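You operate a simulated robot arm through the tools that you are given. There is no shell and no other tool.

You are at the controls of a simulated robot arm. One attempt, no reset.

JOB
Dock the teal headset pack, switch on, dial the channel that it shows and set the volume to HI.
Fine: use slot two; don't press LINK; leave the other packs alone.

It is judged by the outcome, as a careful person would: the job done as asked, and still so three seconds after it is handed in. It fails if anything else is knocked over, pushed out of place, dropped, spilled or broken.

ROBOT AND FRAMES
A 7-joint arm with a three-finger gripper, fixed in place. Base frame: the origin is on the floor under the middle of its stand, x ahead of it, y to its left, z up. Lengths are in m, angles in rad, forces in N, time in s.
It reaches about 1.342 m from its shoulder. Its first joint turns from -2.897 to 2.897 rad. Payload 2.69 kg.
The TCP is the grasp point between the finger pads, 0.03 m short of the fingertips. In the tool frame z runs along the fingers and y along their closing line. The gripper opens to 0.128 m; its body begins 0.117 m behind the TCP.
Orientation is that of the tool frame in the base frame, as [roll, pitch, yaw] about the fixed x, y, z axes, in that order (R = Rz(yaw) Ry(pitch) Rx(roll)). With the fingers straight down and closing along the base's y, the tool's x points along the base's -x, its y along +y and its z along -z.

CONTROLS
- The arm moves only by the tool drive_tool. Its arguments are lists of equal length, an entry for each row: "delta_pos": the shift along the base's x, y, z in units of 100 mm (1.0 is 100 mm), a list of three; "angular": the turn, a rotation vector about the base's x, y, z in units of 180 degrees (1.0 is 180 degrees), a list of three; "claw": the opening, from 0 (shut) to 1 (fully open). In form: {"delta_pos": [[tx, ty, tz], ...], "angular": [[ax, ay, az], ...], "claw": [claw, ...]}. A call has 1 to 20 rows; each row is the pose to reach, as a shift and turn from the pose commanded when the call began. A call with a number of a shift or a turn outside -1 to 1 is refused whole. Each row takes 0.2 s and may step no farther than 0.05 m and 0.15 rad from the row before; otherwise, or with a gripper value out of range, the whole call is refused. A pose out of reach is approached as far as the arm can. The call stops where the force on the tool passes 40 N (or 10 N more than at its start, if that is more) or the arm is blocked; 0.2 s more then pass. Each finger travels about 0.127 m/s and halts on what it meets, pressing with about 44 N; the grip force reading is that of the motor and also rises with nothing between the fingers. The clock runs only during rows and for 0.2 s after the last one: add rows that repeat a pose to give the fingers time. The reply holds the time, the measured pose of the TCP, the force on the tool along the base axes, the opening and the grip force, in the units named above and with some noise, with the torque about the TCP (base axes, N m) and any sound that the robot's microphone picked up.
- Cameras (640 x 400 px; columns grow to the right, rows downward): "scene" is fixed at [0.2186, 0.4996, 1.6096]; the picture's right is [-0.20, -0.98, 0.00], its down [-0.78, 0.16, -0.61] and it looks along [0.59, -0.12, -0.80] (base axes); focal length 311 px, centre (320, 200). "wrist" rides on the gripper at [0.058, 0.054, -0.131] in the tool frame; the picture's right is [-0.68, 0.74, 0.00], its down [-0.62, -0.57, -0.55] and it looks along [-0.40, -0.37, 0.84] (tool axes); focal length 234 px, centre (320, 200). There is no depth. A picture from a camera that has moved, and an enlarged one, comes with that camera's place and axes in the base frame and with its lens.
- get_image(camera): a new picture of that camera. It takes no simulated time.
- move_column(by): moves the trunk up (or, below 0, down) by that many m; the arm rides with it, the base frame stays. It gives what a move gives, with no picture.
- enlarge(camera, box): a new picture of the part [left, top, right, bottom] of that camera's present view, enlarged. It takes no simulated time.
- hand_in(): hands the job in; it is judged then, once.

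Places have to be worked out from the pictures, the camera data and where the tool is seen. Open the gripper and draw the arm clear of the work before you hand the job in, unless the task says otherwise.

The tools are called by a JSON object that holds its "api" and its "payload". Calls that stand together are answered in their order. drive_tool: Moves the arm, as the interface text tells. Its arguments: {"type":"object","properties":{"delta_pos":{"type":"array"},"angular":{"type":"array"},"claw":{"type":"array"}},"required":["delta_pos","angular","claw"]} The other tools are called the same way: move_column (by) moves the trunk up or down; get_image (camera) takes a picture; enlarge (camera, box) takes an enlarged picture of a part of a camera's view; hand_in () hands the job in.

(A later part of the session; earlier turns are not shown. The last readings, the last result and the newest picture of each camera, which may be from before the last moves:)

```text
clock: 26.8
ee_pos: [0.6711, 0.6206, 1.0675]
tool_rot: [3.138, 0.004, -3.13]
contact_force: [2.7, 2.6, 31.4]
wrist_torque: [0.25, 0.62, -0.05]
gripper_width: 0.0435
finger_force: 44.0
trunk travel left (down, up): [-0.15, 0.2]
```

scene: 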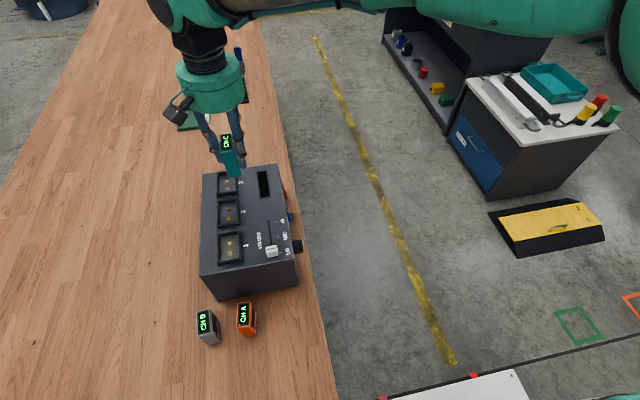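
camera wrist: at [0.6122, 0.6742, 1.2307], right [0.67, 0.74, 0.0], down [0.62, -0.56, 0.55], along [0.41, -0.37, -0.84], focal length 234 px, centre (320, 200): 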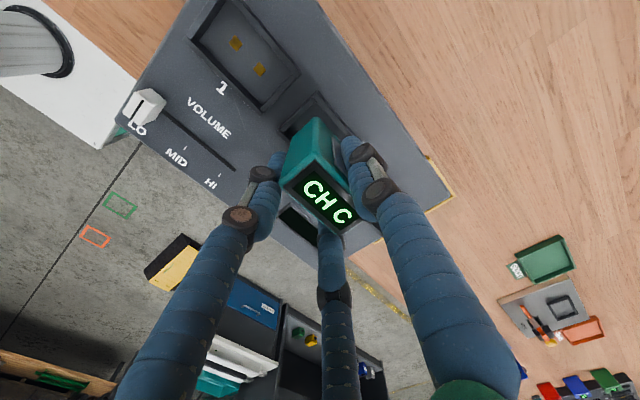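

Contact with the slot floor at TCP z≈1.067 (31 N). I relieve the pressure by raising 3 mm in command, then open gently.

{"api": "drive_tool", "payload": {"delta_pos": [[0, 0, 0.015], [0, 0, 0.03], [0, 0, 0.03]], "angular": [[0, 0, 0], [0, 0, 0], [0, 0, 0]], "claw": [0.25, 0.25, 0.25]}}

{"api": "enlarge", "payload": {"camera": "scene", "box": [180, 130, 320, 240]}}

{"api": "enlarge", "payload": {"camera": "wrist", "box": [240, 80, 400, 230]}}

```text
clock: 27.6
ee_pos: [0.6703, 0.6197, 1.0675]
tool_rot: [3.141, 0.004, -3.13]
contact_force: [6.6, 6.8, 24.7]
wrist_torque: [0.56, -0.69, 0.04]
gripper_width: 0.0434
finger_force: 43.9
trunk travel left (down, up): [-0.15, 0.2]
```

```text
3.64 times, centred on (250, 185) of scene
camera zoom: at [0.2186, 0.4996, 1.6096], right [-0.2, -0.98, 0.0], down [-0.78, 0.16, -0.61], along [0.59, -0.12, -0.8], focal length 1131 px, centre (574, 254)
```

zoom: 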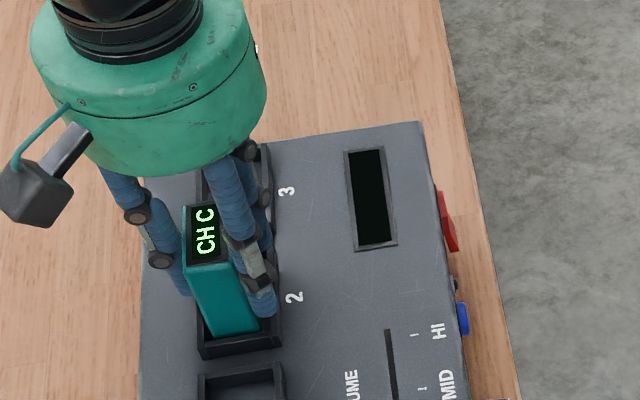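

```text
2.67 times, centred on (320, 155) of wrist
camera zoom: at [0.6123, 0.6738, 1.198], right [0.67, 0.74, 0.0], down [0.62, -0.56, 0.55], along [0.41, -0.37, -0.84], focal length 624 px, centre (320, 320)
```

zoom: 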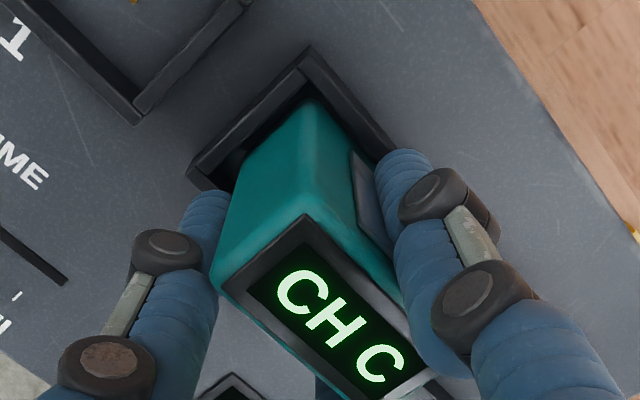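

Some downward pressure remains (25 N), so I raise the command slightly more before releasing.

{"api": "drive_tool", "payload": {"delta_pos": [[0, 0, 0.01], [0, 0, 0.02], [0, 0, 0.02]], "angular": [[0, 0, 0], [0, 0, 0], [0, 0, 0]], "claw": [0.25, 0.25, 0.25]}}

```text
clock: 28.4
ee_pos: [0.6701, 0.6185, 1.0671]
tool_rot: [-3.14, -0.002, -3.128]
contact_force: [-0.7, 3.5, 8.7]
wrist_torque: [0.34, -0.24, 0.1]
gripper_width: 0.0434
finger_force: 44.5
trunk travel left (down, up): [-0.15, 0.2]
```

Pressure is down to about 9 N. I open the claw gradually.

{"api": "drive_tool", "payload": {"delta_pos": [[0, 0, 0], [0, 0, 0], [0, 0, 0], [0, 0, 0], [0, 0, 0], [0, 0, 0]], "angular": [[0, 0, 0], [0, 0, 0], [0, 0, 0], [0, 0, 0], [0, 0, 0], [0, 0, 0]], "claw": [0.35, 0.4, 0.45, 0.5, 0.55, 0.6]}}

{"api": "enlarge", "payload": {"camera": "scene", "box": [180, 130, 320, 240]}}

{"api": "enlarge", "payload": {"camera": "wrist", "box": [240, 80, 400, 230]}}

```text
clock: 29.8
ee_pos: [0.6713, 0.6199, 1.068]
tool_rot: [-3.141, 0.0, -3.129]
contact_force: [0.5, 0.3, -0.3]
wrist_torque: [-0.02, 0.01, 0.0]
gripper_width: 0.0768
finger_force: 0.0
trunk travel left (down, up): [-0.15, 0.2]
```

```text
3.64 times, centred on (250, 185) of scene
camera zoom: at [0.2186, 0.4996, 1.6096], right [-0.2, -0.98, 0.0], down [-0.78, 0.16, -0.61], along [0.59, -0.12, -0.8], focal length 1131 px, centre (574, 254)
```

zoom: 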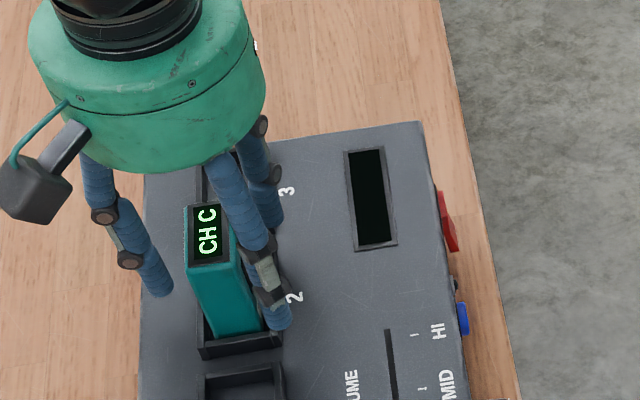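

```text
2.67 times, centred on (320, 155) of wrist
camera zoom: at [0.6132, 0.674, 1.1994], right [0.67, 0.74, 0.0], down [0.62, -0.56, 0.55], along [0.41, -0.37, -0.84], focal length 624 px, centre (320, 320)
```

zoom: 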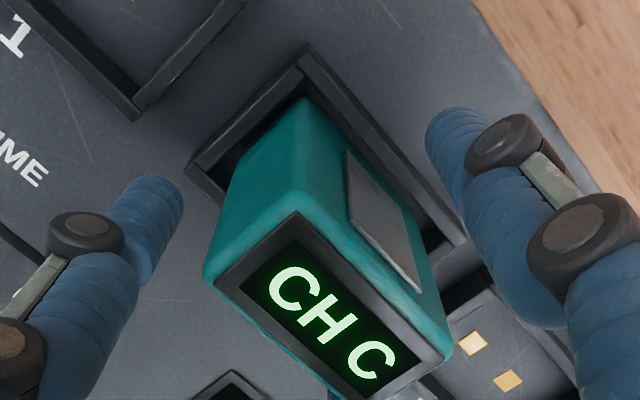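

Released; the pack stands in slot 2. I raise straight up and inspect from above.

{"api": "drive_tool", "payload": {"delta_pos": [[0, 0, 0.2], [0, 0, 0.45], [0, 0, 0.7], [0, 0, 1.0], [0, 0, 1.0]], "angular": [[0, 0, 0], [0, 0, 0], [0, 0, 0], [0, 0, 0], [0, 0, 0]], "claw": [0.6, 0.6, 0.6, 0.6, 0.6]}}

{"api": "enlarge", "payload": {"camera": "scene", "box": [180, 130, 320, 240]}}

{"api": "enlarge", "payload": {"camera": "wrist", "box": [240, 60, 400, 210]}}

{"api": "get_image", "payload": {"camera": "wrist"}}

```text
clock: 31.0
ee_pos: [0.6711, 0.6202, 1.1691]
tool_rot: [3.142, 0.0, -3.129]
contact_force: [-1.2, -0.3, -0.4]
wrist_torque: [0.02, -0.04, -0.01]
gripper_width: 0.0771
finger_force: 0.1
trunk travel left (down, up): [-0.15, 0.2]
```

```text
3.64 times, centred on (250, 185) of scene
camera zoom: at [0.2186, 0.4996, 1.6096], right [-0.2, -0.98, 0.0], down [-0.78, 0.16, -0.61], along [0.59, -0.12, -0.8], focal length 1131 px, centre (574, 254)
```

zoom: 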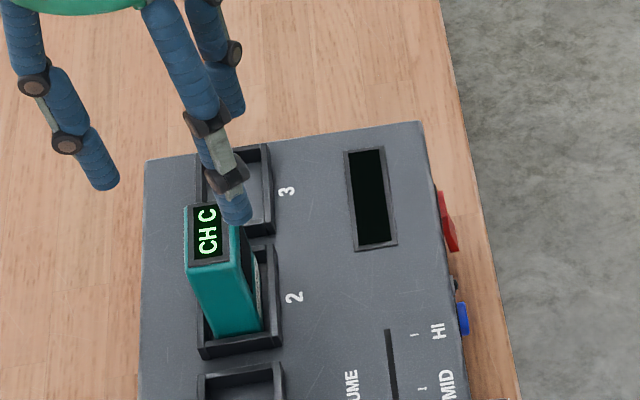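

```text
2.67 times, centred on (320, 135) of wrist
camera zoom: at [0.6133, 0.6752, 1.3], right [0.67, 0.74, 0.0], down [0.62, -0.56, 0.55], along [0.41, -0.37, -0.84], focal length 624 px, centre (320, 373)
```

zoom: 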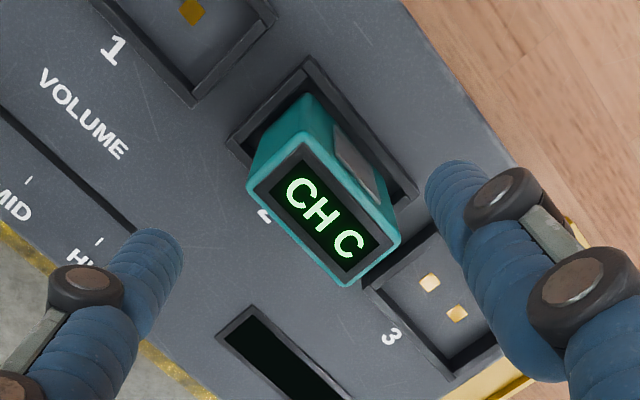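

```text
taken
camera wrist: at [0.6133, 0.6752, 1.3], right [0.67, 0.74, 0.0], down [0.62, -0.56, 0.55], along [0.41, -0.37, -0.84], focal length 234 px, centre (320, 200)
```

wrist: 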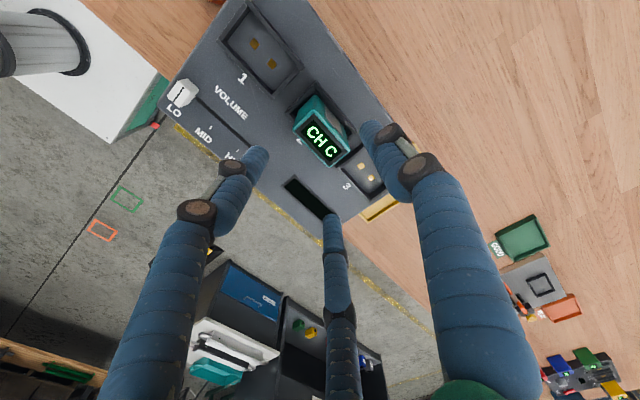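

The pack sits upright and centred in slot 2 (measured (0.670, 0.626), top ≈1.08). Now I retreat toward −y at height and turn the tool to face the front panel for the power rocker.

{"api": "drive_tool", "payload": {"delta_pos": [[0, -0.4, 0], [0, -0.8, 0], [0, -1.0, 0]], "angular": [[0, 0, 0], [0, 0, 0], [0, 0, 0]], "claw": [0.6, 0.6, 0.6]}}

{"api": "drive_tool", "payload": {"delta_pos": [[0.2, -0.4, 0], [0.4, -0.8, 0], [0.6, -1.0, 0]], "angular": [[0, 0, 0], [0, 0, 0], [0, 0, 0]], "claw": [0.6, 0.6, 0.6]}}

{"api": "drive_tool", "payload": {"delta_pos": [[0, -0.4, 0], [0, -0.8, 0], [0, -1.0, 0], [0, -1.0, 0]], "angular": [[0, 0, 0], [0, 0, 0], [0, 0, -0.004], [0, 0, -0.004]], "claw": [0.6, 0.6, 0.6, 0.6]}}

{"api": "drive_tool", "payload": {"delta_pos": [[0, 0, 0], [0, 0, -0.1], [0, 0, -0.2], [0, 0, -0.3], [0, 0, -0.4], [0, 0, -0.5], [0, 0, -0.6], [0, 0, -0.7], [0, 0, -0.8], [0, 0, -0.9], [0, 0, -1.0], [0, 0, -1.0]], "angular": [[0.045, 0, 0], [0.09, 0, 0], [0.135, 0, 0], [0.18, 0, 0], [0.225, 0, 0], [0.27, 0, 0], [0.315, 0, 0], [0.36, 0, 0], [0.405, 0, 0], [0.45, 0, 0], [0.49, 0, 0], [0.5, 0, 0]], "claw": [0.4, 0.2, 0, 0, 0, 0, 0, 0, 0, 0, 0, 0]}}

{"api": "get_image", "payload": {"camera": "wrist"}}

{"api": "get_image", "payload": {"camera": "scene"}}

```text
clock: 31.8
ee_pos: [0.6698, 0.5204, 1.1689]
tool_rot: [-3.14, 0.0, -3.131]
contact_force: [-0.2, -0.1, 0.8]
wrist_torque: [-0.02, -0.03, -0.02]
gripper_width: 0.0768
finger_force: 0.1
trunk travel left (down, up): [-0.15, 0.2]
```

```text
clock: 32.6
ee_pos: [0.7328, 0.4189, 1.1669]
tool_rot: [-3.141, -0.001, -3.13]
contact_force: [-0.2, -0.2, -0.3]
wrist_torque: [0.05, -0.02, -0.06]
gripper_width: 0.0768
finger_force: 0.0
trunk travel left (down, up): [-0.15, 0.2]
```

```text
clock: 33.6
ee_pos: [0.7335, 0.3193, 1.1674]
tool_rot: [3.142, 0.001, -3.141]
contact_force: [1.0, 0.3, -0.1]
wrist_torque: [0.03, -0.04, -0.01]
gripper_width: 0.0767
finger_force: 0.0
trunk travel left (down, up): [-0.15, 0.2]
```

```text
clock: 36.2
ee_pos: [0.734, 0.3204, 1.0661]
tool_rot: [1.569, -0.001, -3.14]
contact_force: [0.8, -0.7, -0.6]
wrist_torque: [0.01, -0.01, 0.05]
gripper_width: 0.0021
finger_force: 31.7
trunk travel left (down, up): [-0.15, 0.2]
```

```text
taken
camera wrist: at [0.6747, 0.1901, 1.1206], right [0.68, 0.0, 0.74], down [0.61, -0.55, -0.57], along [0.4, 0.84, -0.37], focal length 234 px, centre (320, 200)
```

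wrist: 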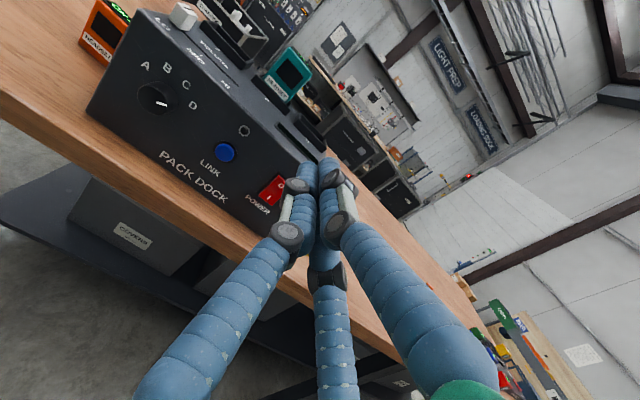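

```text
taken
```

scene: 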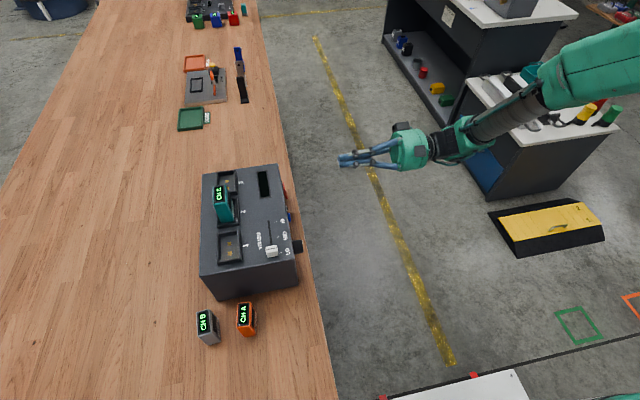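

The panel is in view with fingers closed. I zoom in to refine the rocker and LINK positions from this pose.

{"api": "enlarge", "payload": {"camera": "wrist", "box": [200, 110, 360, 230]}}

{"api": "enlarge", "payload": {"camera": "wrist", "box": [120, 40, 280, 160]}}

```text
3.33 times, centred on (280, 170) of wrist
camera zoom: at [0.6747, 0.1901, 1.1206], right [0.68, 0.0, 0.74], down [0.61, -0.55, -0.57], along [0.4, 0.84, -0.37], focal length 781 px, centre (453, 300)
```

zoom: 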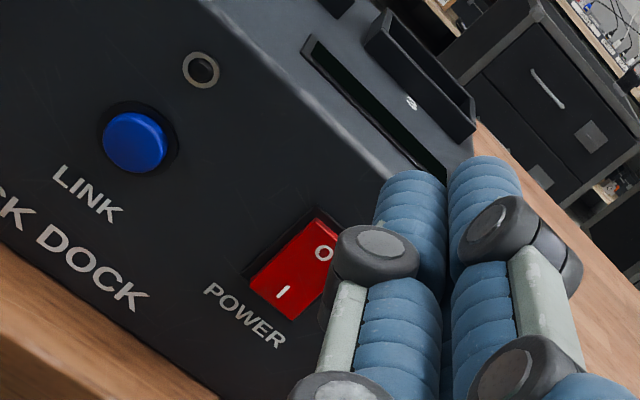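

```text
3.33 times, centred on (200, 100) of wrist
camera zoom: at [0.6747, 0.1901, 1.1206], right [0.68, 0.0, 0.74], down [0.61, -0.55, -0.57], along [0.4, 0.84, -0.37], focal length 781 px, centre (720, 533)
```

zoom: 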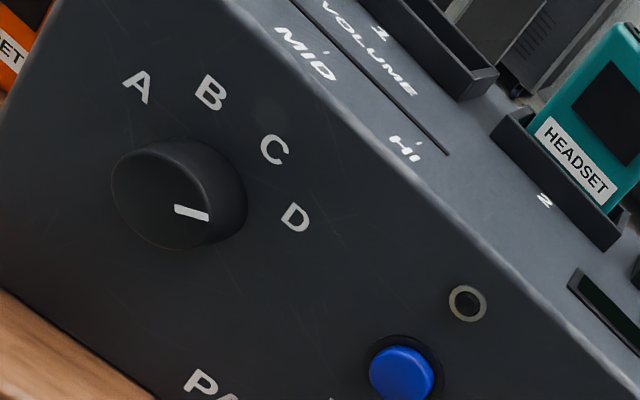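

Rocker "I" is confirmed at (0.759, 0.938), LINK at (0.673, 0.949), well separated. I tilt the tool 20° downward so finger A leads, and line up in front of the rocker's lower half.

{"api": "drive_tool", "payload": {"delta_pos": [[0.1, 0, -0.3], [0.2, 0, -0.6], [0.25, 0, -0.9], [0.25, 0, -1.0], [0.25, 0, -1.0]], "angular": [[-0.04, 0, 0], [-0.08, 0, 0], [-0.111, 0, 0], [-0.111, 0, 0], [-0.111, 0, 0]], "claw": [0, 0, 0, 0, 0]}}

{"api": "drive_tool", "payload": {"delta_pos": [[0, 0.3, -0.15], [0, 0.6, -0.28], [0, 0.8, -0.28], [0, 0.8, -0.28]], "angular": [[0, 0, 0], [0, 0, 0], [0, 0, 0], [0, 0, 0]], "claw": [0, 0, 0, 0]}}

{"api": "get_image", "payload": {"camera": "wrist"}}

{"api": "enlarge", "payload": {"camera": "scene", "box": [230, 150, 370, 250]}}

```text
clock: 37.4
ee_pos: [0.7566, 0.3206, 0.9676]
tool_rot: [1.92, -0.002, 3.142]
contact_force: [1.1, -0.2, 0.1]
wrist_torque: [0.02, 0.0, 0.0]
gripper_width: 0.0021
finger_force: 31.8
trunk travel left (down, up): [-0.15, 0.2]
```

```text
clock: 38.4
ee_pos: [0.755, 0.4016, 0.9399]
tool_rot: [1.919, -0.001, -3.14]
contact_force: [0.6, 0.0, 0.2]
wrist_torque: [0.0, 0.05, 0.0]
gripper_width: 0.0019
finger_force: 31.5
trunk travel left (down, up): [-0.15, 0.2]
```

```text
taken
camera wrist: at [0.6983, 0.2977, 1.0364], right [0.68, 0.25, 0.69], down [0.62, -0.71, -0.34], along [0.4, 0.66, -0.64], focal length 234 px, centre (320, 200)
```

wrist: 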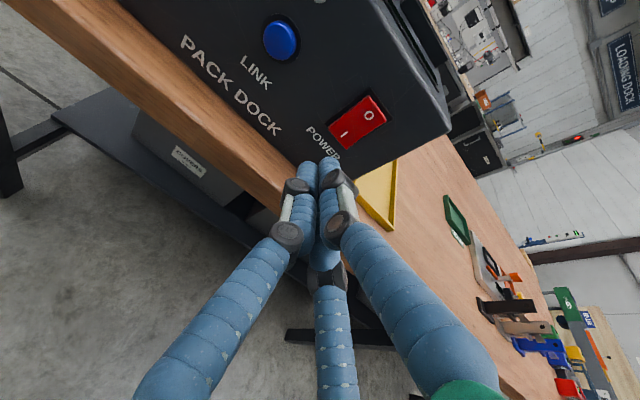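

```text
4.00 times, centred on (300, 200) of scene
camera zoom: at [0.2186, 0.4996, 1.6096], right [-0.2, -0.98, 0.0], down [-0.78, 0.16, -0.61], along [0.59, -0.12, -0.8], focal length 1244 px, centre (400, 200)
```

zoom: 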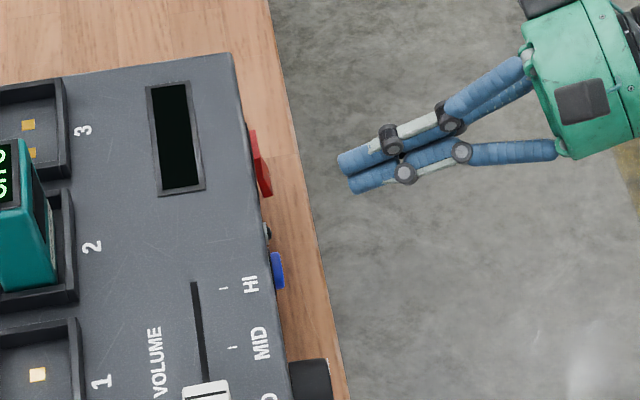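

Finger A's tip is at about (0.755, 0.434, 0.941), lined up with the "I" half. I shift +3 mm in x and approach to just short of the rocker.

{"api": "drive_tool", "payload": {"delta_pos": [[0.03, 0.15, -0.01], [0.03, 0.3, -0.01], [0.03, 0.38, -0.01], [0.03, 0.38, -0.01]], "angular": [[0, 0, 0], [0, 0, 0], [0, 0, 0], [0, 0, 0]], "claw": [0, 0, 0, 0]}}

{"api": "enlarge", "payload": {"camera": "wrist", "box": [240, 60, 420, 210]}}

{"api": "enlarge", "payload": {"camera": "scene", "box": [250, 160, 350, 230]}}

```text
clock: 39.4
ee_pos: [0.7577, 0.4391, 0.9401]
tool_rot: [1.92, -0.002, 3.141]
contact_force: [-0.5, 0.5, -0.6]
wrist_torque: [0.0, -0.02, 0.05]
gripper_width: 0.0021
finger_force: 30.8
trunk travel left (down, up): [-0.15, 0.2]
```

```text
2.67 times, centred on (330, 135) of wrist
camera zoom: at [0.7014, 0.3353, 1.0353], right [0.68, 0.25, 0.69], down [0.62, -0.71, -0.34], along [0.4, 0.66, -0.64], focal length 624 px, centre (293, 373)
```

zoom: 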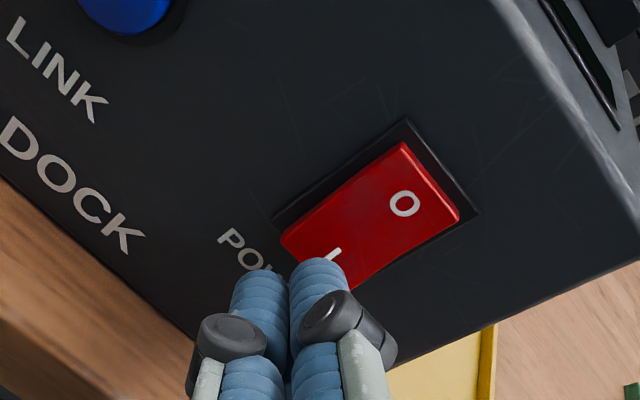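

```text
5.71 times, centred on (300, 195) of scene
camera zoom: at [0.2186, 0.4996, 1.6096], right [-0.2, -0.98, 0.0], down [-0.78, 0.16, -0.61], along [0.59, -0.12, -0.8], focal length 1777 px, centre (434, 229)
```

zoom: 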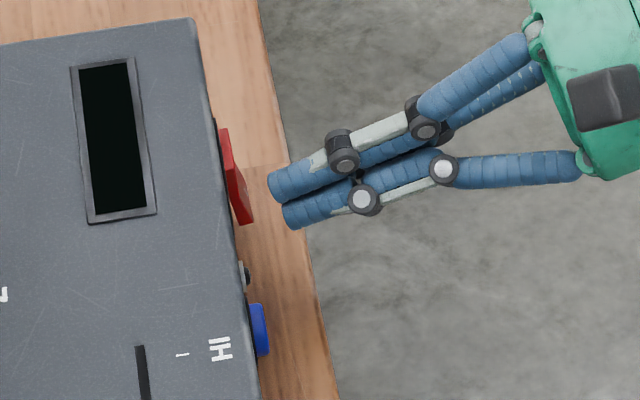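

Finger A is right in front of the "I". I push in along +y in small steps, watching force and sound.

{"api": "drive_tool", "payload": {"delta_pos": [[0, 0.03, 0], [0, 0.06, 0], [0, 0.09, 0], [0, 0.12, 0], [0, 0.12, 0]], "angular": [[0, 0, 0], [0, 0, 0], [0, 0, 0], [0, 0, 0], [0, 0, 0]], "claw": [0, 0, 0, 0, 0]}}

{"api": "enlarge", "payload": {"camera": "wrist", "box": [240, 60, 420, 210]}}

```text
clock: 40.6
ee_pos: [0.7602, 0.4503, 0.94]
tool_rot: [1.919, -0.002, 3.14]
contact_force: [0.0, -0.3, 0.0]
wrist_torque: [0.01, 0.0, 0.02]
gripper_width: 0.002
finger_force: 31.4
trunk travel left (down, up): [-0.15, 0.2]
```

```text
2.67 times, centred on (330, 135) of wrist
camera zoom: at [0.7021, 0.3466, 1.0358], right [0.68, 0.25, 0.69], down [0.62, -0.71, -0.35], along [0.4, 0.66, -0.63], focal length 624 px, centre (293, 373)
```

zoom: 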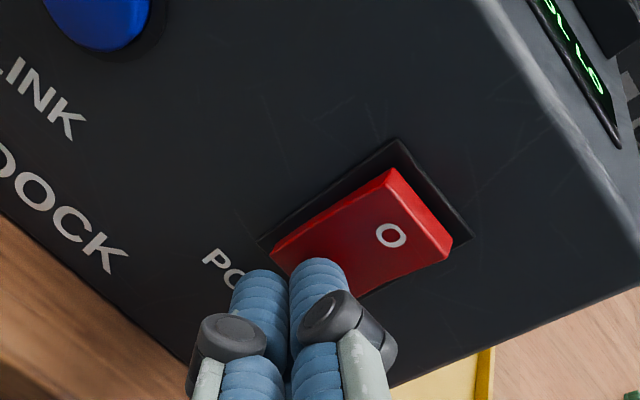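

The rocker has flipped (the "O" end now stands out) and the dock's display lit up. I back off along −y and read the display.

{"api": "drive_tool", "payload": {"delta_pos": [[0, -0.2, 0], [0, -0.5, 0], [0, -0.8, 0], [0, -1.0, 0], [0, -1.0, 0]], "angular": [[0, 0, 0], [0, 0, 0], [0, 0, 0], [0, 0, 0], [0, 0, 0]], "claw": [0, 0, 0, 0, 0]}}

{"api": "enlarge", "payload": {"camera": "scene", "box": [190, 150, 310, 260]}}

{"api": "get_image", "payload": {"camera": "wrist"}}

```text
clock: 41.8
ee_pos: [0.7596, 0.3506, 0.9408]
tool_rot: [1.919, -0.002, -3.141]
contact_force: [-0.4, 0.2, 0.4]
wrist_torque: [-0.01, 0.01, -0.02]
gripper_width: 0.002
finger_force: 31.4
trunk travel left (down, up): [-0.15, 0.2]
```

```text
3.64 times, centred on (250, 205) of scene
camera zoom: at [0.2186, 0.4996, 1.6096], right [-0.2, -0.98, 0.0], down [-0.78, 0.16, -0.61], along [0.59, -0.12, -0.8], focal length 1131 px, centre (574, 182)
```

zoom: 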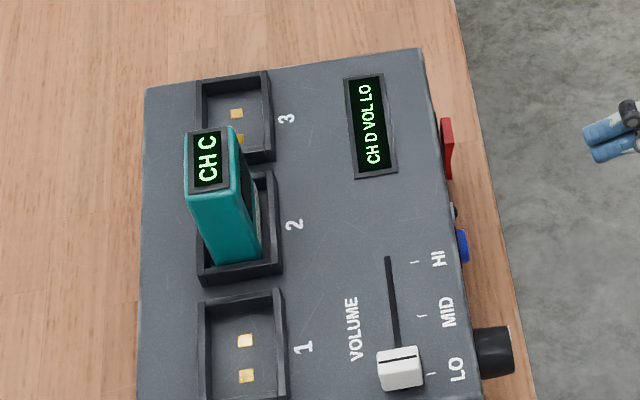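

```text
taken
camera wrist: at [0.7029, 0.2471, 1.0345], right [0.68, 0.25, 0.69], down [0.62, -0.71, -0.35], along [0.4, 0.66, -0.64], focal length 234 px, centre (320, 200)
```

wrist: 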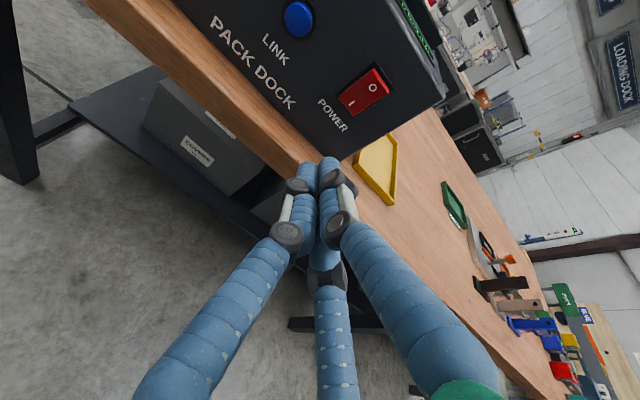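

Display reads "CH D VOL LO", so power is on. Next the channel knob: I level the tool, move in front of the knob at (0.584, 0.951) and open the claw partway.

{"api": "drive_tool", "payload": {"delta_pos": [[-0.25, 0, 0.05], [-0.5, 0, 0.1], [-0.75, 0, 0.1], [-1.0, 0, 0.1], [-1.0, 0, 0.1]], "angular": [[0.04, 0, 0], [0.08, 0, 0], [0.111, 0, 0], [0.111, 0, 0], [0.111, 0, 0]], "claw": [0.2, 0.4, 0.5, 0.55, 0.55]}}

{"api": "drive_tool", "payload": {"delta_pos": [[-0.25, 0, 0], [-0.5, 0, 0], [-0.75, 0, 0], [-0.75, 0, 0]], "angular": [[0, 0, 0], [0, 0, 0], [0, 0, 0], [0, 0, 0]], "claw": [0.55, 0.55, 0.55, 0.55]}}

{"api": "get_image", "payload": {"camera": "wrist"}}

{"api": "enlarge", "payload": {"camera": "wrist", "box": [240, 80, 400, 200]}}

```text
clock: 43.0
ee_pos: [0.6597, 0.3501, 0.9496]
tool_rot: [1.572, -0.001, 3.141]
contact_force: [0.6, -0.5, -0.7]
wrist_torque: [-0.02, -0.02, -0.02]
gripper_width: 0.0701
finger_force: 0.1
trunk travel left (down, up): [-0.15, 0.2]
```

```text
clock: 44.0
ee_pos: [0.5841, 0.3495, 0.9487]
tool_rot: [1.57, -0.002, -3.141]
contact_force: [0.1, 0.5, -0.8]
wrist_torque: [-0.02, 0.03, -0.03]
gripper_width: 0.0704
finger_force: 0.0
trunk travel left (down, up): [-0.15, 0.2]
```

```text
taken
camera wrist: at [0.5272, 0.2191, 1.0025], right [0.68, 0.0, 0.74], down [0.62, -0.55, -0.57], along [0.4, 0.84, -0.37], focal length 234 px, centre (320, 200)
```

wrist: 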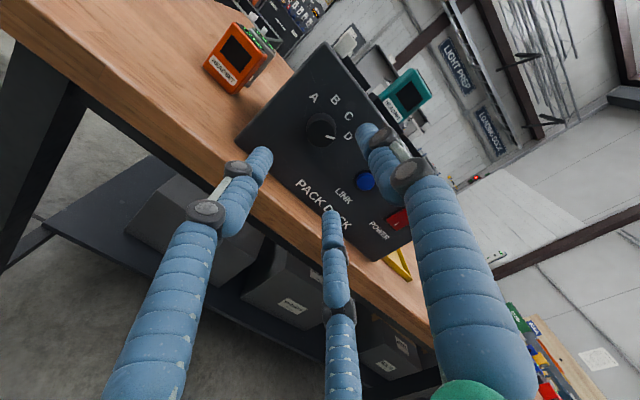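

```text
3.33 times, centred on (320, 140) of wrist
camera zoom: at [0.5272, 0.2191, 1.0025], right [0.68, 0.0, 0.74], down [0.62, -0.55, -0.57], along [0.4, 0.84, -0.37], focal length 781 px, centre (320, 400)
```

zoom: 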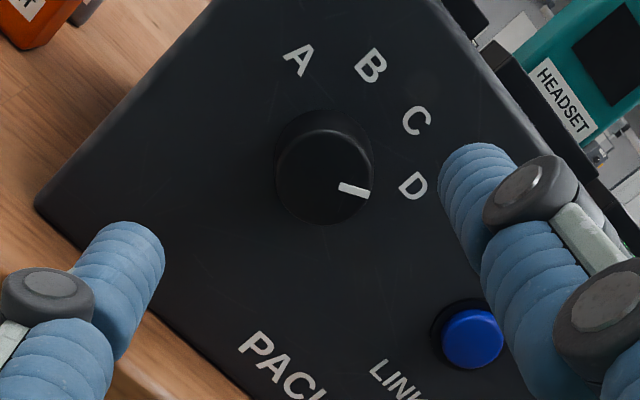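

Knob centre refined to about (0.5855, 0.9505), radius ≈16 mm; the tool is nearly coaxial. I approach to just in front of the knob with the claw partly open.

{"api": "drive_tool", "payload": {"delta_pos": [[0.015, 0.25, 0.02], [0.015, 0.5, 0.02], [0.015, 0.75, 0.02], [0.015, 0.75, 0.02]], "angular": [[0, 0, 0], [0, 0, 0], [0, 0, 0], [0, 0, 0]], "claw": [0.5, 0.5, 0.5, 0.5]}}

{"api": "get_image", "payload": {"camera": "wrist"}}

{"api": "enlarge", "payload": {"camera": "scene", "box": [230, 190, 370, 290]}}

```text
clock: 45.0
ee_pos: [0.5875, 0.4244, 0.9499]
tool_rot: [1.571, -0.002, 3.141]
contact_force: [-0.2, 0.4, -0.6]
wrist_torque: [-0.01, 0.03, 0.02]
gripper_width: 0.064
finger_force: 0.1
trunk travel left (down, up): [-0.15, 0.2]
```

```text
taken
camera wrist: at [0.5293, 0.2942, 1.0044], right [0.68, 0.0, 0.74], down [0.61, -0.55, -0.57], along [0.4, 0.84, -0.37], focal length 234 px, centre (320, 200)
```

wrist: 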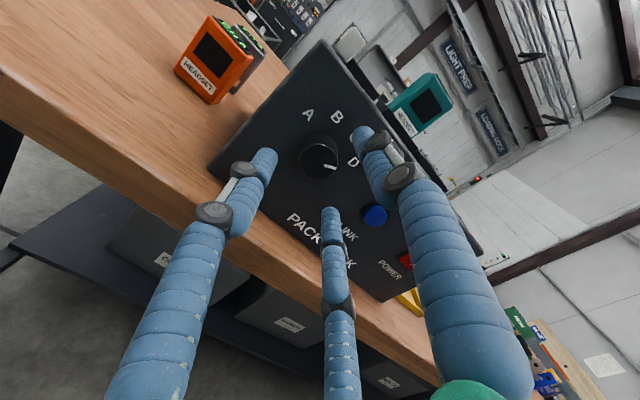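

```text
4.00 times, centred on (300, 240) of scene
camera zoom: at [0.2186, 0.4996, 1.6096], right [-0.2, -0.98, 0.0], down [-0.78, 0.16, -0.61], along [0.59, -0.12, -0.8], focal length 1244 px, centre (400, 40)
```

zoom: 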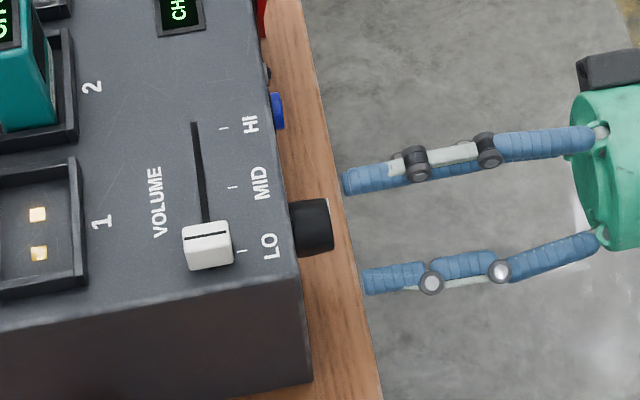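

The fingers straddle the knob symmetrically. I advance so the pads surround the knob while the tips stay off the panel.

{"api": "drive_tool", "payload": {"delta_pos": [[-0.01, 0.1, 0], [-0.01, 0.2, 0], [-0.01, 0.28, 0], [-0.01, 0.28, 0]], "angular": [[0, 0, 0], [0, 0, 0], [0, 0, 0], [0, 0, 0]], "claw": [0.5, 0.5, 0.5, 0.5]}}

{"api": "enlarge", "payload": {"camera": "wrist", "box": [230, 80, 400, 230]}}

{"api": "enlarge", "payload": {"camera": "scene", "box": [250, 200, 350, 280]}}

```text
clock: 46.0
ee_pos: [0.5849, 0.4529, 0.9504]
tool_rot: [1.571, -0.001, 3.141]
contact_force: [-0.3, -0.2, 0.8]
wrist_torque: [-0.02, -0.01, 0.03]
gripper_width: 0.0641
finger_force: 0.0
trunk travel left (down, up): [-0.15, 0.2]
```

```text
2.67 times, centred on (315, 155) of wrist
camera zoom: at [0.5276, 0.3232, 1.0045], right [0.68, 0.0, 0.74], down [0.62, -0.55, -0.57], along [0.4, 0.84, -0.37], focal length 624 px, centre (333, 320)
```

zoom: 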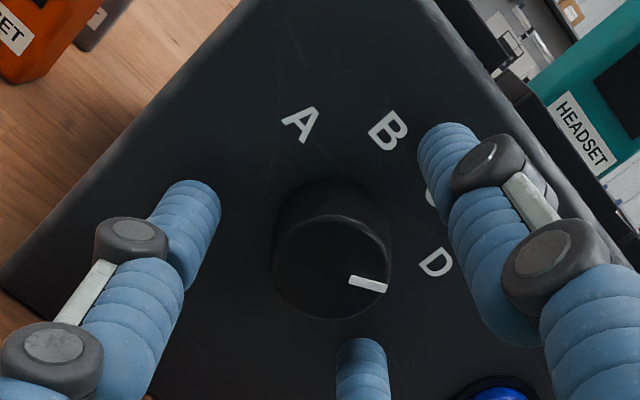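

```text
5.00 times, centred on (300, 240) of scene
camera zoom: at [0.2186, 0.4996, 1.6096], right [-0.2, -0.98, 0.0], down [-0.78, 0.16, -0.61], along [0.59, -0.12, -0.8], focal length 1555 px, centre (420, 0)
```

zoom: 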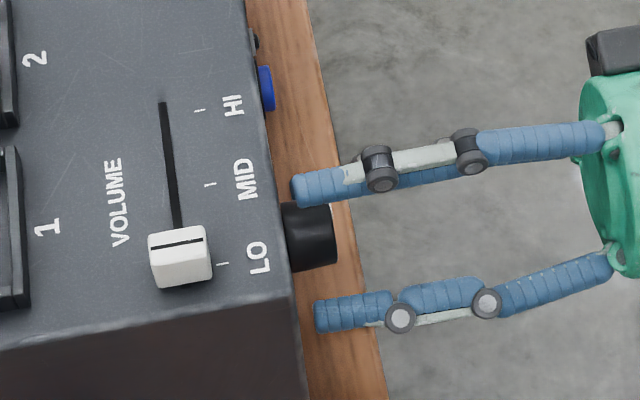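

The pads surround the knob with the tips a few mm off the panel. I close on the knob.

{"api": "drive_tool", "payload": {"delta_pos": [[0, 0, 0], [0, 0, 0], [0, 0, 0], [0, 0, 0], [0, 0, 0], [0, 0, 0], [0, 0, 0]], "angular": [[0, 0, 0], [0, 0, 0], [0, 0, 0], [0, 0, 0], [0, 0, 0], [0, 0, 0], [0, 0, 0]], "claw": [0.42, 0.36, 0.32, 0.28, 0.24, 0.2, 0.18]}}

{"api": "enlarge", "payload": {"camera": "wrist", "box": [230, 80, 400, 230]}}

{"api": "enlarge", "payload": {"camera": "scene", "box": [250, 200, 350, 280]}}

```text
clock: 47.6
ee_pos: [0.5852, 0.4528, 0.9502]
tool_rot: [1.57, -0.003, -3.141]
contact_force: [-0.6, -0.7, -4.0]
wrist_torque: [-0.16, -0.03, -0.02]
gripper_width: 0.0325
finger_force: 44.6
trunk travel left (down, up): [-0.15, 0.2]
```

```text
2.67 times, centred on (315, 155) of wrist
camera zoom: at [0.5274, 0.3231, 1.0042], right [0.68, 0.0, 0.73], down [0.61, -0.55, -0.57], along [0.4, 0.84, -0.37], focal length 624 px, centre (333, 320)
```

zoom: 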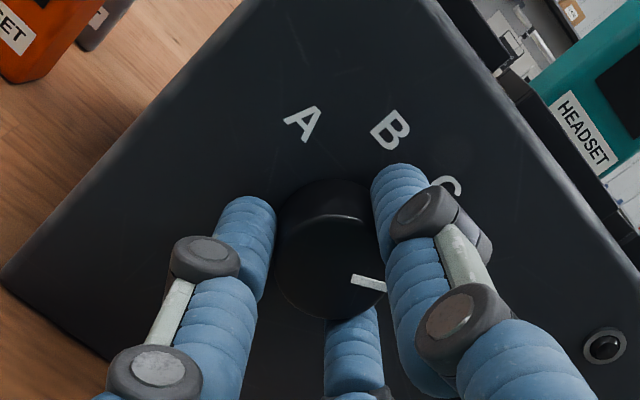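

```text
5.00 times, centred on (300, 240) of scene
camera zoom: at [0.2186, 0.4996, 1.6096], right [-0.2, -0.98, 0.0], down [-0.78, 0.16, -0.61], along [0.59, -0.12, -0.8], focal length 1555 px, centre (420, 0)
```

zoom: 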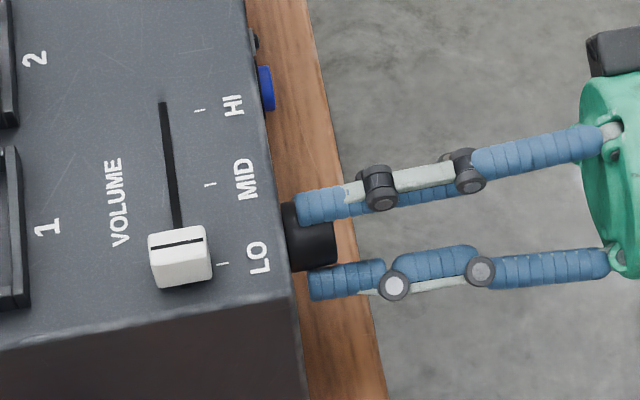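

The knob is gripped (32.5 mm, low side forces). I rotate the tool about −Y by 20° first and check.

{"api": "drive_tool", "payload": {"delta_pos": [[0, 0, 0], [0, 0, 0], [0, 0, 0], [0, 0, 0], [0, 0, 0]], "angular": [[0, -0.03, 0], [0, -0.06, 0], [0, -0.09, 0], [0, -0.111, 0], [0, -0.111, 0]], "claw": [0.18, 0.18, 0.18, 0.18, 0.18]}}

{"api": "enlarge", "payload": {"camera": "wrist", "box": [230, 80, 400, 230]}}

{"api": "enlarge", "payload": {"camera": "scene", "box": [190, 150, 310, 260]}}

```text
clock: 48.8
ee_pos: [0.5849, 0.4536, 0.9505]
tool_rot: [1.572, 0.345, -3.141]
contact_force: [-2.0, -11.5, -15.4]
wrist_torque: [-0.67, 0.01, -0.02]
gripper_width: 0.0322
finger_force: 45.0
trunk travel left (down, up): [-0.15, 0.2]
```

```text
2.67 times, centred on (315, 155) of wrist
camera zoom: at [0.5125, 0.3231, 0.981], right [0.39, 0.0, 0.92], down [0.77, -0.55, -0.32], along [0.51, 0.84, -0.21], focal length 624 px, centre (333, 320)
```

zoom: 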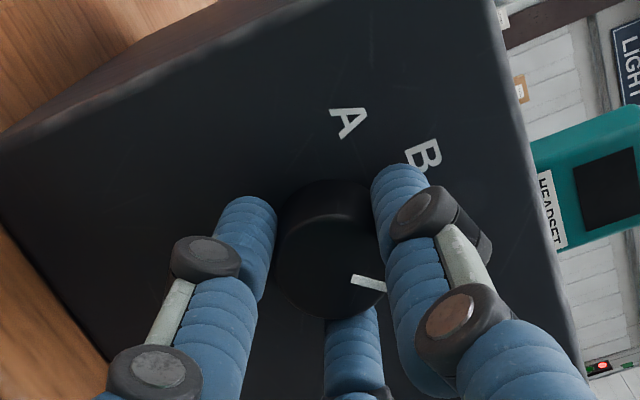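

```text
3.64 times, centred on (250, 205) of scene
camera zoom: at [0.2186, 0.4996, 1.6096], right [-0.2, -0.98, 0.0], down [-0.78, 0.16, -0.61], along [0.59, -0.12, -0.8], focal length 1131 px, centre (574, 182)
```

zoom: 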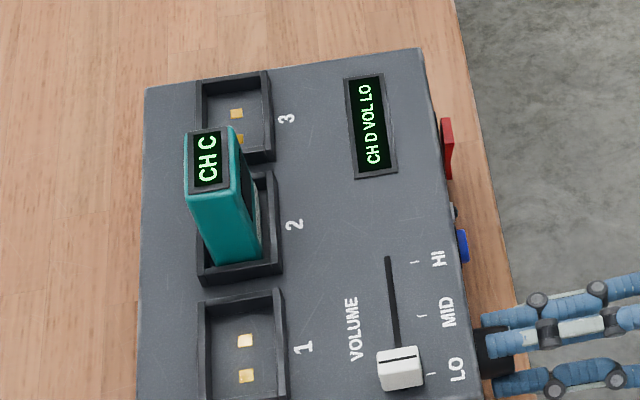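

The knob is turning with the tool (pointer fixed relative to fingers), forces modest. I rotate the remaining 20°, easing 1 mm down to lower the side load.

{"api": "drive_tool", "payload": {"delta_pos": [[0, -0.005, -0.01], [0, -0.005, -0.01], [0, -0.005, -0.01], [0, -0.005, -0.01], [0, -0.005, -0.01]], "angular": [[0, -0.03, 0], [0, -0.06, 0], [0, -0.09, 0], [0, -0.111, 0], [0, -0.111, 0]], "claw": [0.18, 0.18, 0.18, 0.18, 0.18]}}

{"api": "enlarge", "payload": {"camera": "wrist", "box": [230, 80, 400, 230]}}

{"api": "enlarge", "payload": {"camera": "scene", "box": [190, 150, 310, 260]}}

```text
clock: 50.0
ee_pos: [0.5847, 0.4527, 0.9498]
tool_rot: [1.572, 0.696, -3.141]
contact_force: [-4.2, -9.1, -18.0]
wrist_torque: [-0.64, -0.03, 0.17]
gripper_width: 0.0322
finger_force: 45.0
trunk travel left (down, up): [-0.15, 0.2]
```

```text
2.67 times, centred on (315, 155) of wrist
camera zoom: at [0.5065, 0.3231, 0.9541], right [0.05, 0.0, 1.0], down [0.84, -0.55, -0.04], along [0.55, 0.84, -0.03], focal length 624 px, centre (333, 320)
```

zoom: 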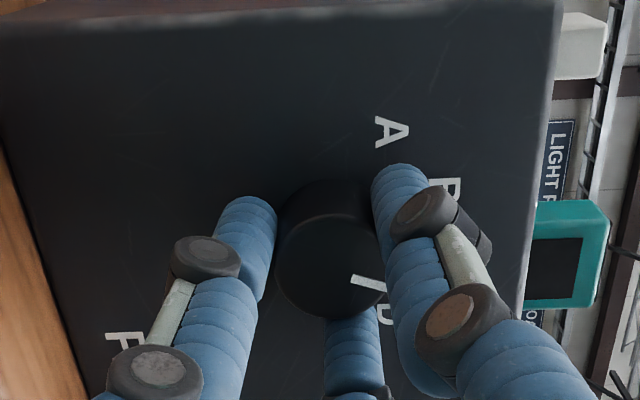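

```text
3.64 times, centred on (250, 205) of scene
camera zoom: at [0.2186, 0.4996, 1.6096], right [-0.2, -0.98, 0.0], down [-0.78, 0.16, -0.61], along [0.59, -0.12, -0.8], focal length 1131 px, centre (574, 182)
```

zoom: 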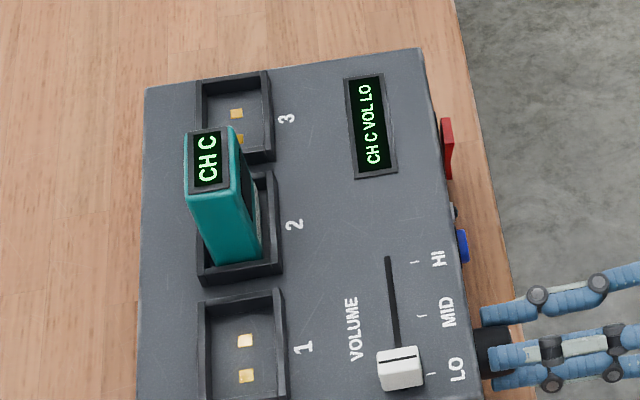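

The dock display now reads "CH C". I look closer at the pointer to see whether it sits squarely at C before releasing.

{"api": "enlarge", "payload": {"camera": "wrist", "box": [290, 120, 370, 200]}}

{"api": "enlarge", "payload": {"camera": "scene", "box": [275, 225, 325, 265]}}

```text
5.00 times, centred on (330, 160) of wrist
camera zoom: at [0.5065, 0.3231, 0.9541], right [0.05, 0.0, 1.0], down [0.84, -0.55, -0.04], along [0.55, 0.84, -0.03], focal length 1171 px, centre (270, 400)
```

zoom: 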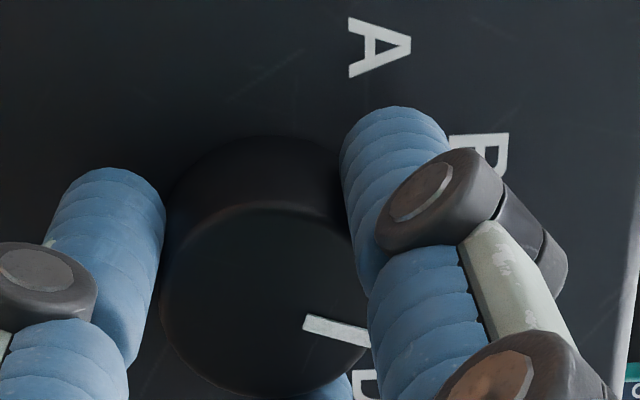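

```text
10.00 times, centred on (300, 245) of scene
camera zoom: at [0.2186, 0.4996, 1.6096], right [-0.2, -0.98, 0.0], down [-0.78, 0.16, -0.61], along [0.59, -0.12, -0.8], focal length 3109 px, centre (520, -250)
```

zoom: 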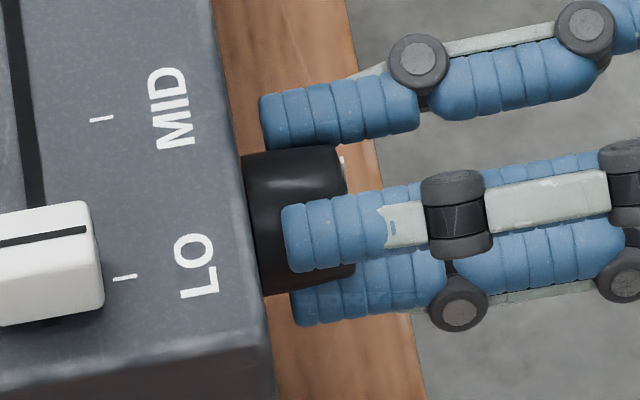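

The pointer is at about 70°, right on C. I open the fingers gently to release the knob.

{"api": "drive_tool", "payload": {"delta_pos": [[0, 0, 0], [0, 0, 0], [0, 0, 0], [0, 0, 0], [0, 0, 0], [0, 0, 0]], "angular": [[0, 0, 0], [0, 0, 0], [0, 0, 0], [0, 0, 0], [0, 0, 0], [0, 0, 0]], "claw": [0.28, 0.34, 0.4, 0.46, 0.5, 0.5]}}

{"api": "enlarge", "payload": {"camera": "wrist", "box": [230, 80, 400, 230]}}

{"api": "enlarge", "payload": {"camera": "scene", "box": [190, 150, 310, 260]}}

```text
clock: 51.4
ee_pos: [0.5851, 0.4525, 0.9509]
tool_rot: [1.571, 0.696, 3.141]
contact_force: [-0.1, 0.0, 0.2]
wrist_torque: [-0.04, 0.03, -0.02]
gripper_width: 0.0637
finger_force: 0.1
trunk travel left (down, up): [-0.15, 0.2]
```

```text
2.67 times, centred on (315, 155) of wrist
camera zoom: at [0.5065, 0.3232, 0.9548], right [0.05, 0.0, 1.0], down [0.84, -0.55, -0.04], along [0.55, 0.84, -0.03], focal length 624 px, centre (333, 320)
```

zoom: 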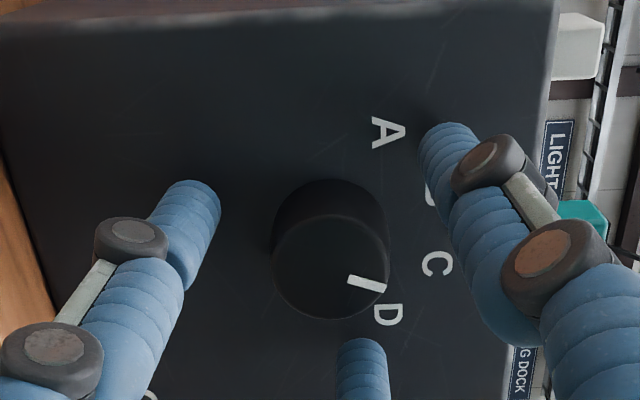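

```text
3.64 times, centred on (250, 205) of scene
camera zoom: at [0.2186, 0.4996, 1.6096], right [-0.2, -0.98, 0.0], down [-0.78, 0.16, -0.61], along [0.59, -0.12, -0.8], focal length 1131 px, centre (574, 182)
```

zoom: 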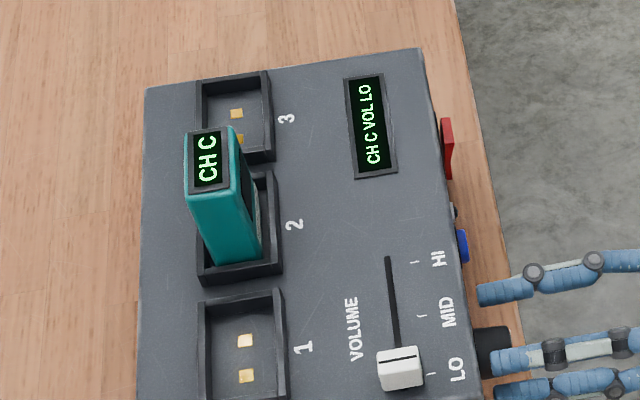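

Channel C is set and stays after release. I back straight off the knob, then unwind the 40° roll.

{"api": "drive_tool", "payload": {"delta_pos": [[0, -0.2, 0], [0, -0.5, 0], [0, -0.8, 0], [0, -1.0, 0], [0, -1.0, 0]], "angular": [[0, 0, 0], [0, 0, 0], [0, 0, 0], [0, 0, 0], [0, 0, 0]], "claw": [0.5, 0.5, 0.5, 0.5, 0.5]}}

{"api": "drive_tool", "payload": {"delta_pos": [[0, -0.05, 0.1], [0, -0.1, 0.2], [0, -0.15, 0.3], [0, -0.2, 0.4], [0, -0.2, 0.5], [0, -0.2, 0.6], [0, -0.2, 0.6]], "angular": [[0, 0.04, 0], [0, 0.08, 0], [0, 0.12, 0], [0, 0.16, 0], [0, 0.2, 0], [0, 0.222, 0], [0, 0.222, 0]], "claw": [0.5, 0.5, 0.5, 0.5, 0.5, 0.5, 0.5]}}

{"api": "drive_tool", "payload": {"delta_pos": [[0, 0, 0.1], [0, 0, 0.2], [0, 0, 0.3], [0, 0, 0.4], [0, 0, 0.5], [0, 0, 0.6], [0, 0, 0.7], [0, 0, 0.8], [0, 0, 0.9], [0, 0, 1.0], [0, 0, 1.0], [0, 0, 1.0]], "angular": [[-0.045, 0, 0], [-0.09, 0, 0], [-0.135, 0, 0], [-0.18, 0, 0], [-0.225, 0, 0], [-0.27, 0, 0], [-0.315, 0, 0], [-0.36, 0, 0], [-0.405, 0, 0], [-0.45, 0, 0], [-0.49, 0, 0], [-0.5, 0, 0]], "claw": [0.4, 0.3, 0.2, 0.1, 0, 0, 0, 0, 0, 0, 0, 0]}}

{"api": "get_image", "payload": {"camera": "wrist"}}

{"api": "get_image", "payload": {"camera": "scene"}}

```text
clock: 52.6
ee_pos: [0.5865, 0.3522, 0.9505]
tool_rot: [1.572, 0.696, -3.141]
contact_force: [-0.8, -0.7, -0.2]
wrist_torque: [0.01, 0.02, 0.0]
gripper_width: 0.064
finger_force: 0.1
trunk travel left (down, up): [-0.15, 0.2]
```

```text
clock: 54.2
ee_pos: [0.5837, 0.3327, 1.0103]
tool_rot: [1.569, -0.003, -3.141]
contact_force: [-0.1, -0.5, -0.1]
wrist_torque: [0.01, -0.01, 0.01]
gripper_width: 0.0638
finger_force: 0.1
trunk travel left (down, up): [-0.15, 0.2]
```

```text
clock: 56.8
ee_pos: [0.585, 0.3332, 1.1094]
tool_rot: [-3.139, 0.001, 3.141]
contact_force: [-0.7, 0.0, -0.3]
wrist_torque: [-0.03, -0.01, -0.01]
gripper_width: 0.0023
finger_force: 31.2
trunk travel left (down, up): [-0.15, 0.2]
```

```text
taken
camera wrist: at [0.5279, 0.388, 1.2413], right [0.68, 0.74, 0.0], down [0.61, -0.57, 0.55], along [0.4, -0.37, -0.84], focal length 234 px, centre (320, 200)
```

wrist: 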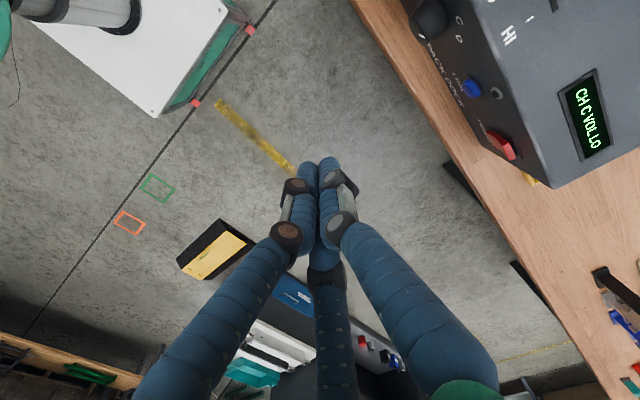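

```text
taken
```

scene: 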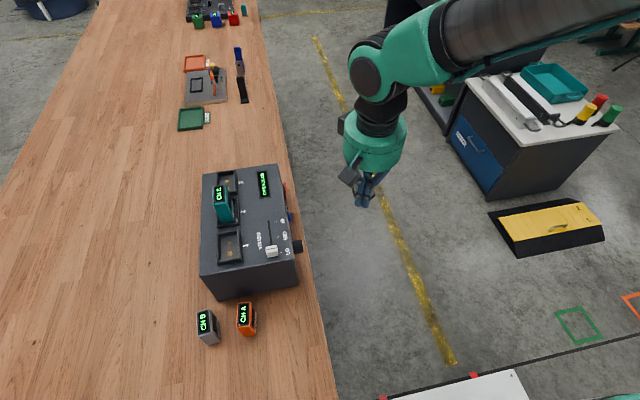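

Now to the slider: I rise to z≈1.17 and move to the −x side of the slider cap.

{"api": "drive_tool", "payload": {"delta_pos": [[-0.2, 0.1, 0.3], [-0.5, 0.3, 0.6], [-0.8, 0.6, 0.6], [-0.85, 1.0, 0.6], [-0.85, 1.0, 0.6]], "angular": [[0, 0, 0], [0, 0, 0], [0, 0, 0], [0, 0, 0], [0, 0, 0]], "claw": [0, 0, 0, 0, 0]}}

{"api": "drive_tool", "payload": {"delta_pos": [[0, 0.35, 0], [0, 0.7, 0], [0, 1.0, 0], [0, 1.0, 0]], "angular": [[0, 0, 0], [0, 0, 0], [0, 0, 0], [0, 0, 0]], "claw": [0, 0, 0, 0]}}

{"api": "get_image", "payload": {"camera": "wrist"}}

{"api": "get_image", "payload": {"camera": "scene"}}

```text
clock: 58.0
ee_pos: [0.5007, 0.4337, 1.1675]
tool_rot: [-3.14, -0.002, 3.139]
contact_force: [-0.2, 0.7, -1.0]
wrist_torque: [-0.08, -0.02, -0.02]
gripper_width: 0.0024
finger_force: 32.0
trunk travel left (down, up): [-0.15, 0.2]
```

```text
clock: 59.0
ee_pos: [0.5009, 0.5314, 1.1688]
tool_rot: [-3.141, 0.0, 3.14]
contact_force: [-0.5, 0.2, -0.2]
wrist_torque: [-0.03, -0.04, 0.01]
gripper_width: 0.0017
finger_force: 31.9
trunk travel left (down, up): [-0.15, 0.2]
```

```text
taken
camera wrist: at [0.4432, 0.5874, 1.2999], right [0.68, 0.74, 0.0], down [0.61, -0.57, 0.55], along [0.4, -0.37, -0.84], focal length 234 px, centre (320, 200)
```

wrist: 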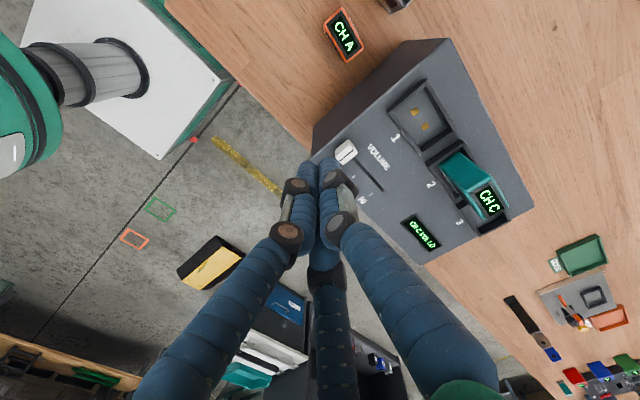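

```text
taken
```

scene: 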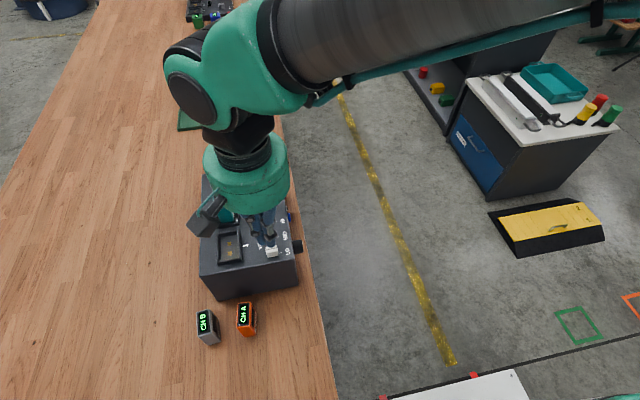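

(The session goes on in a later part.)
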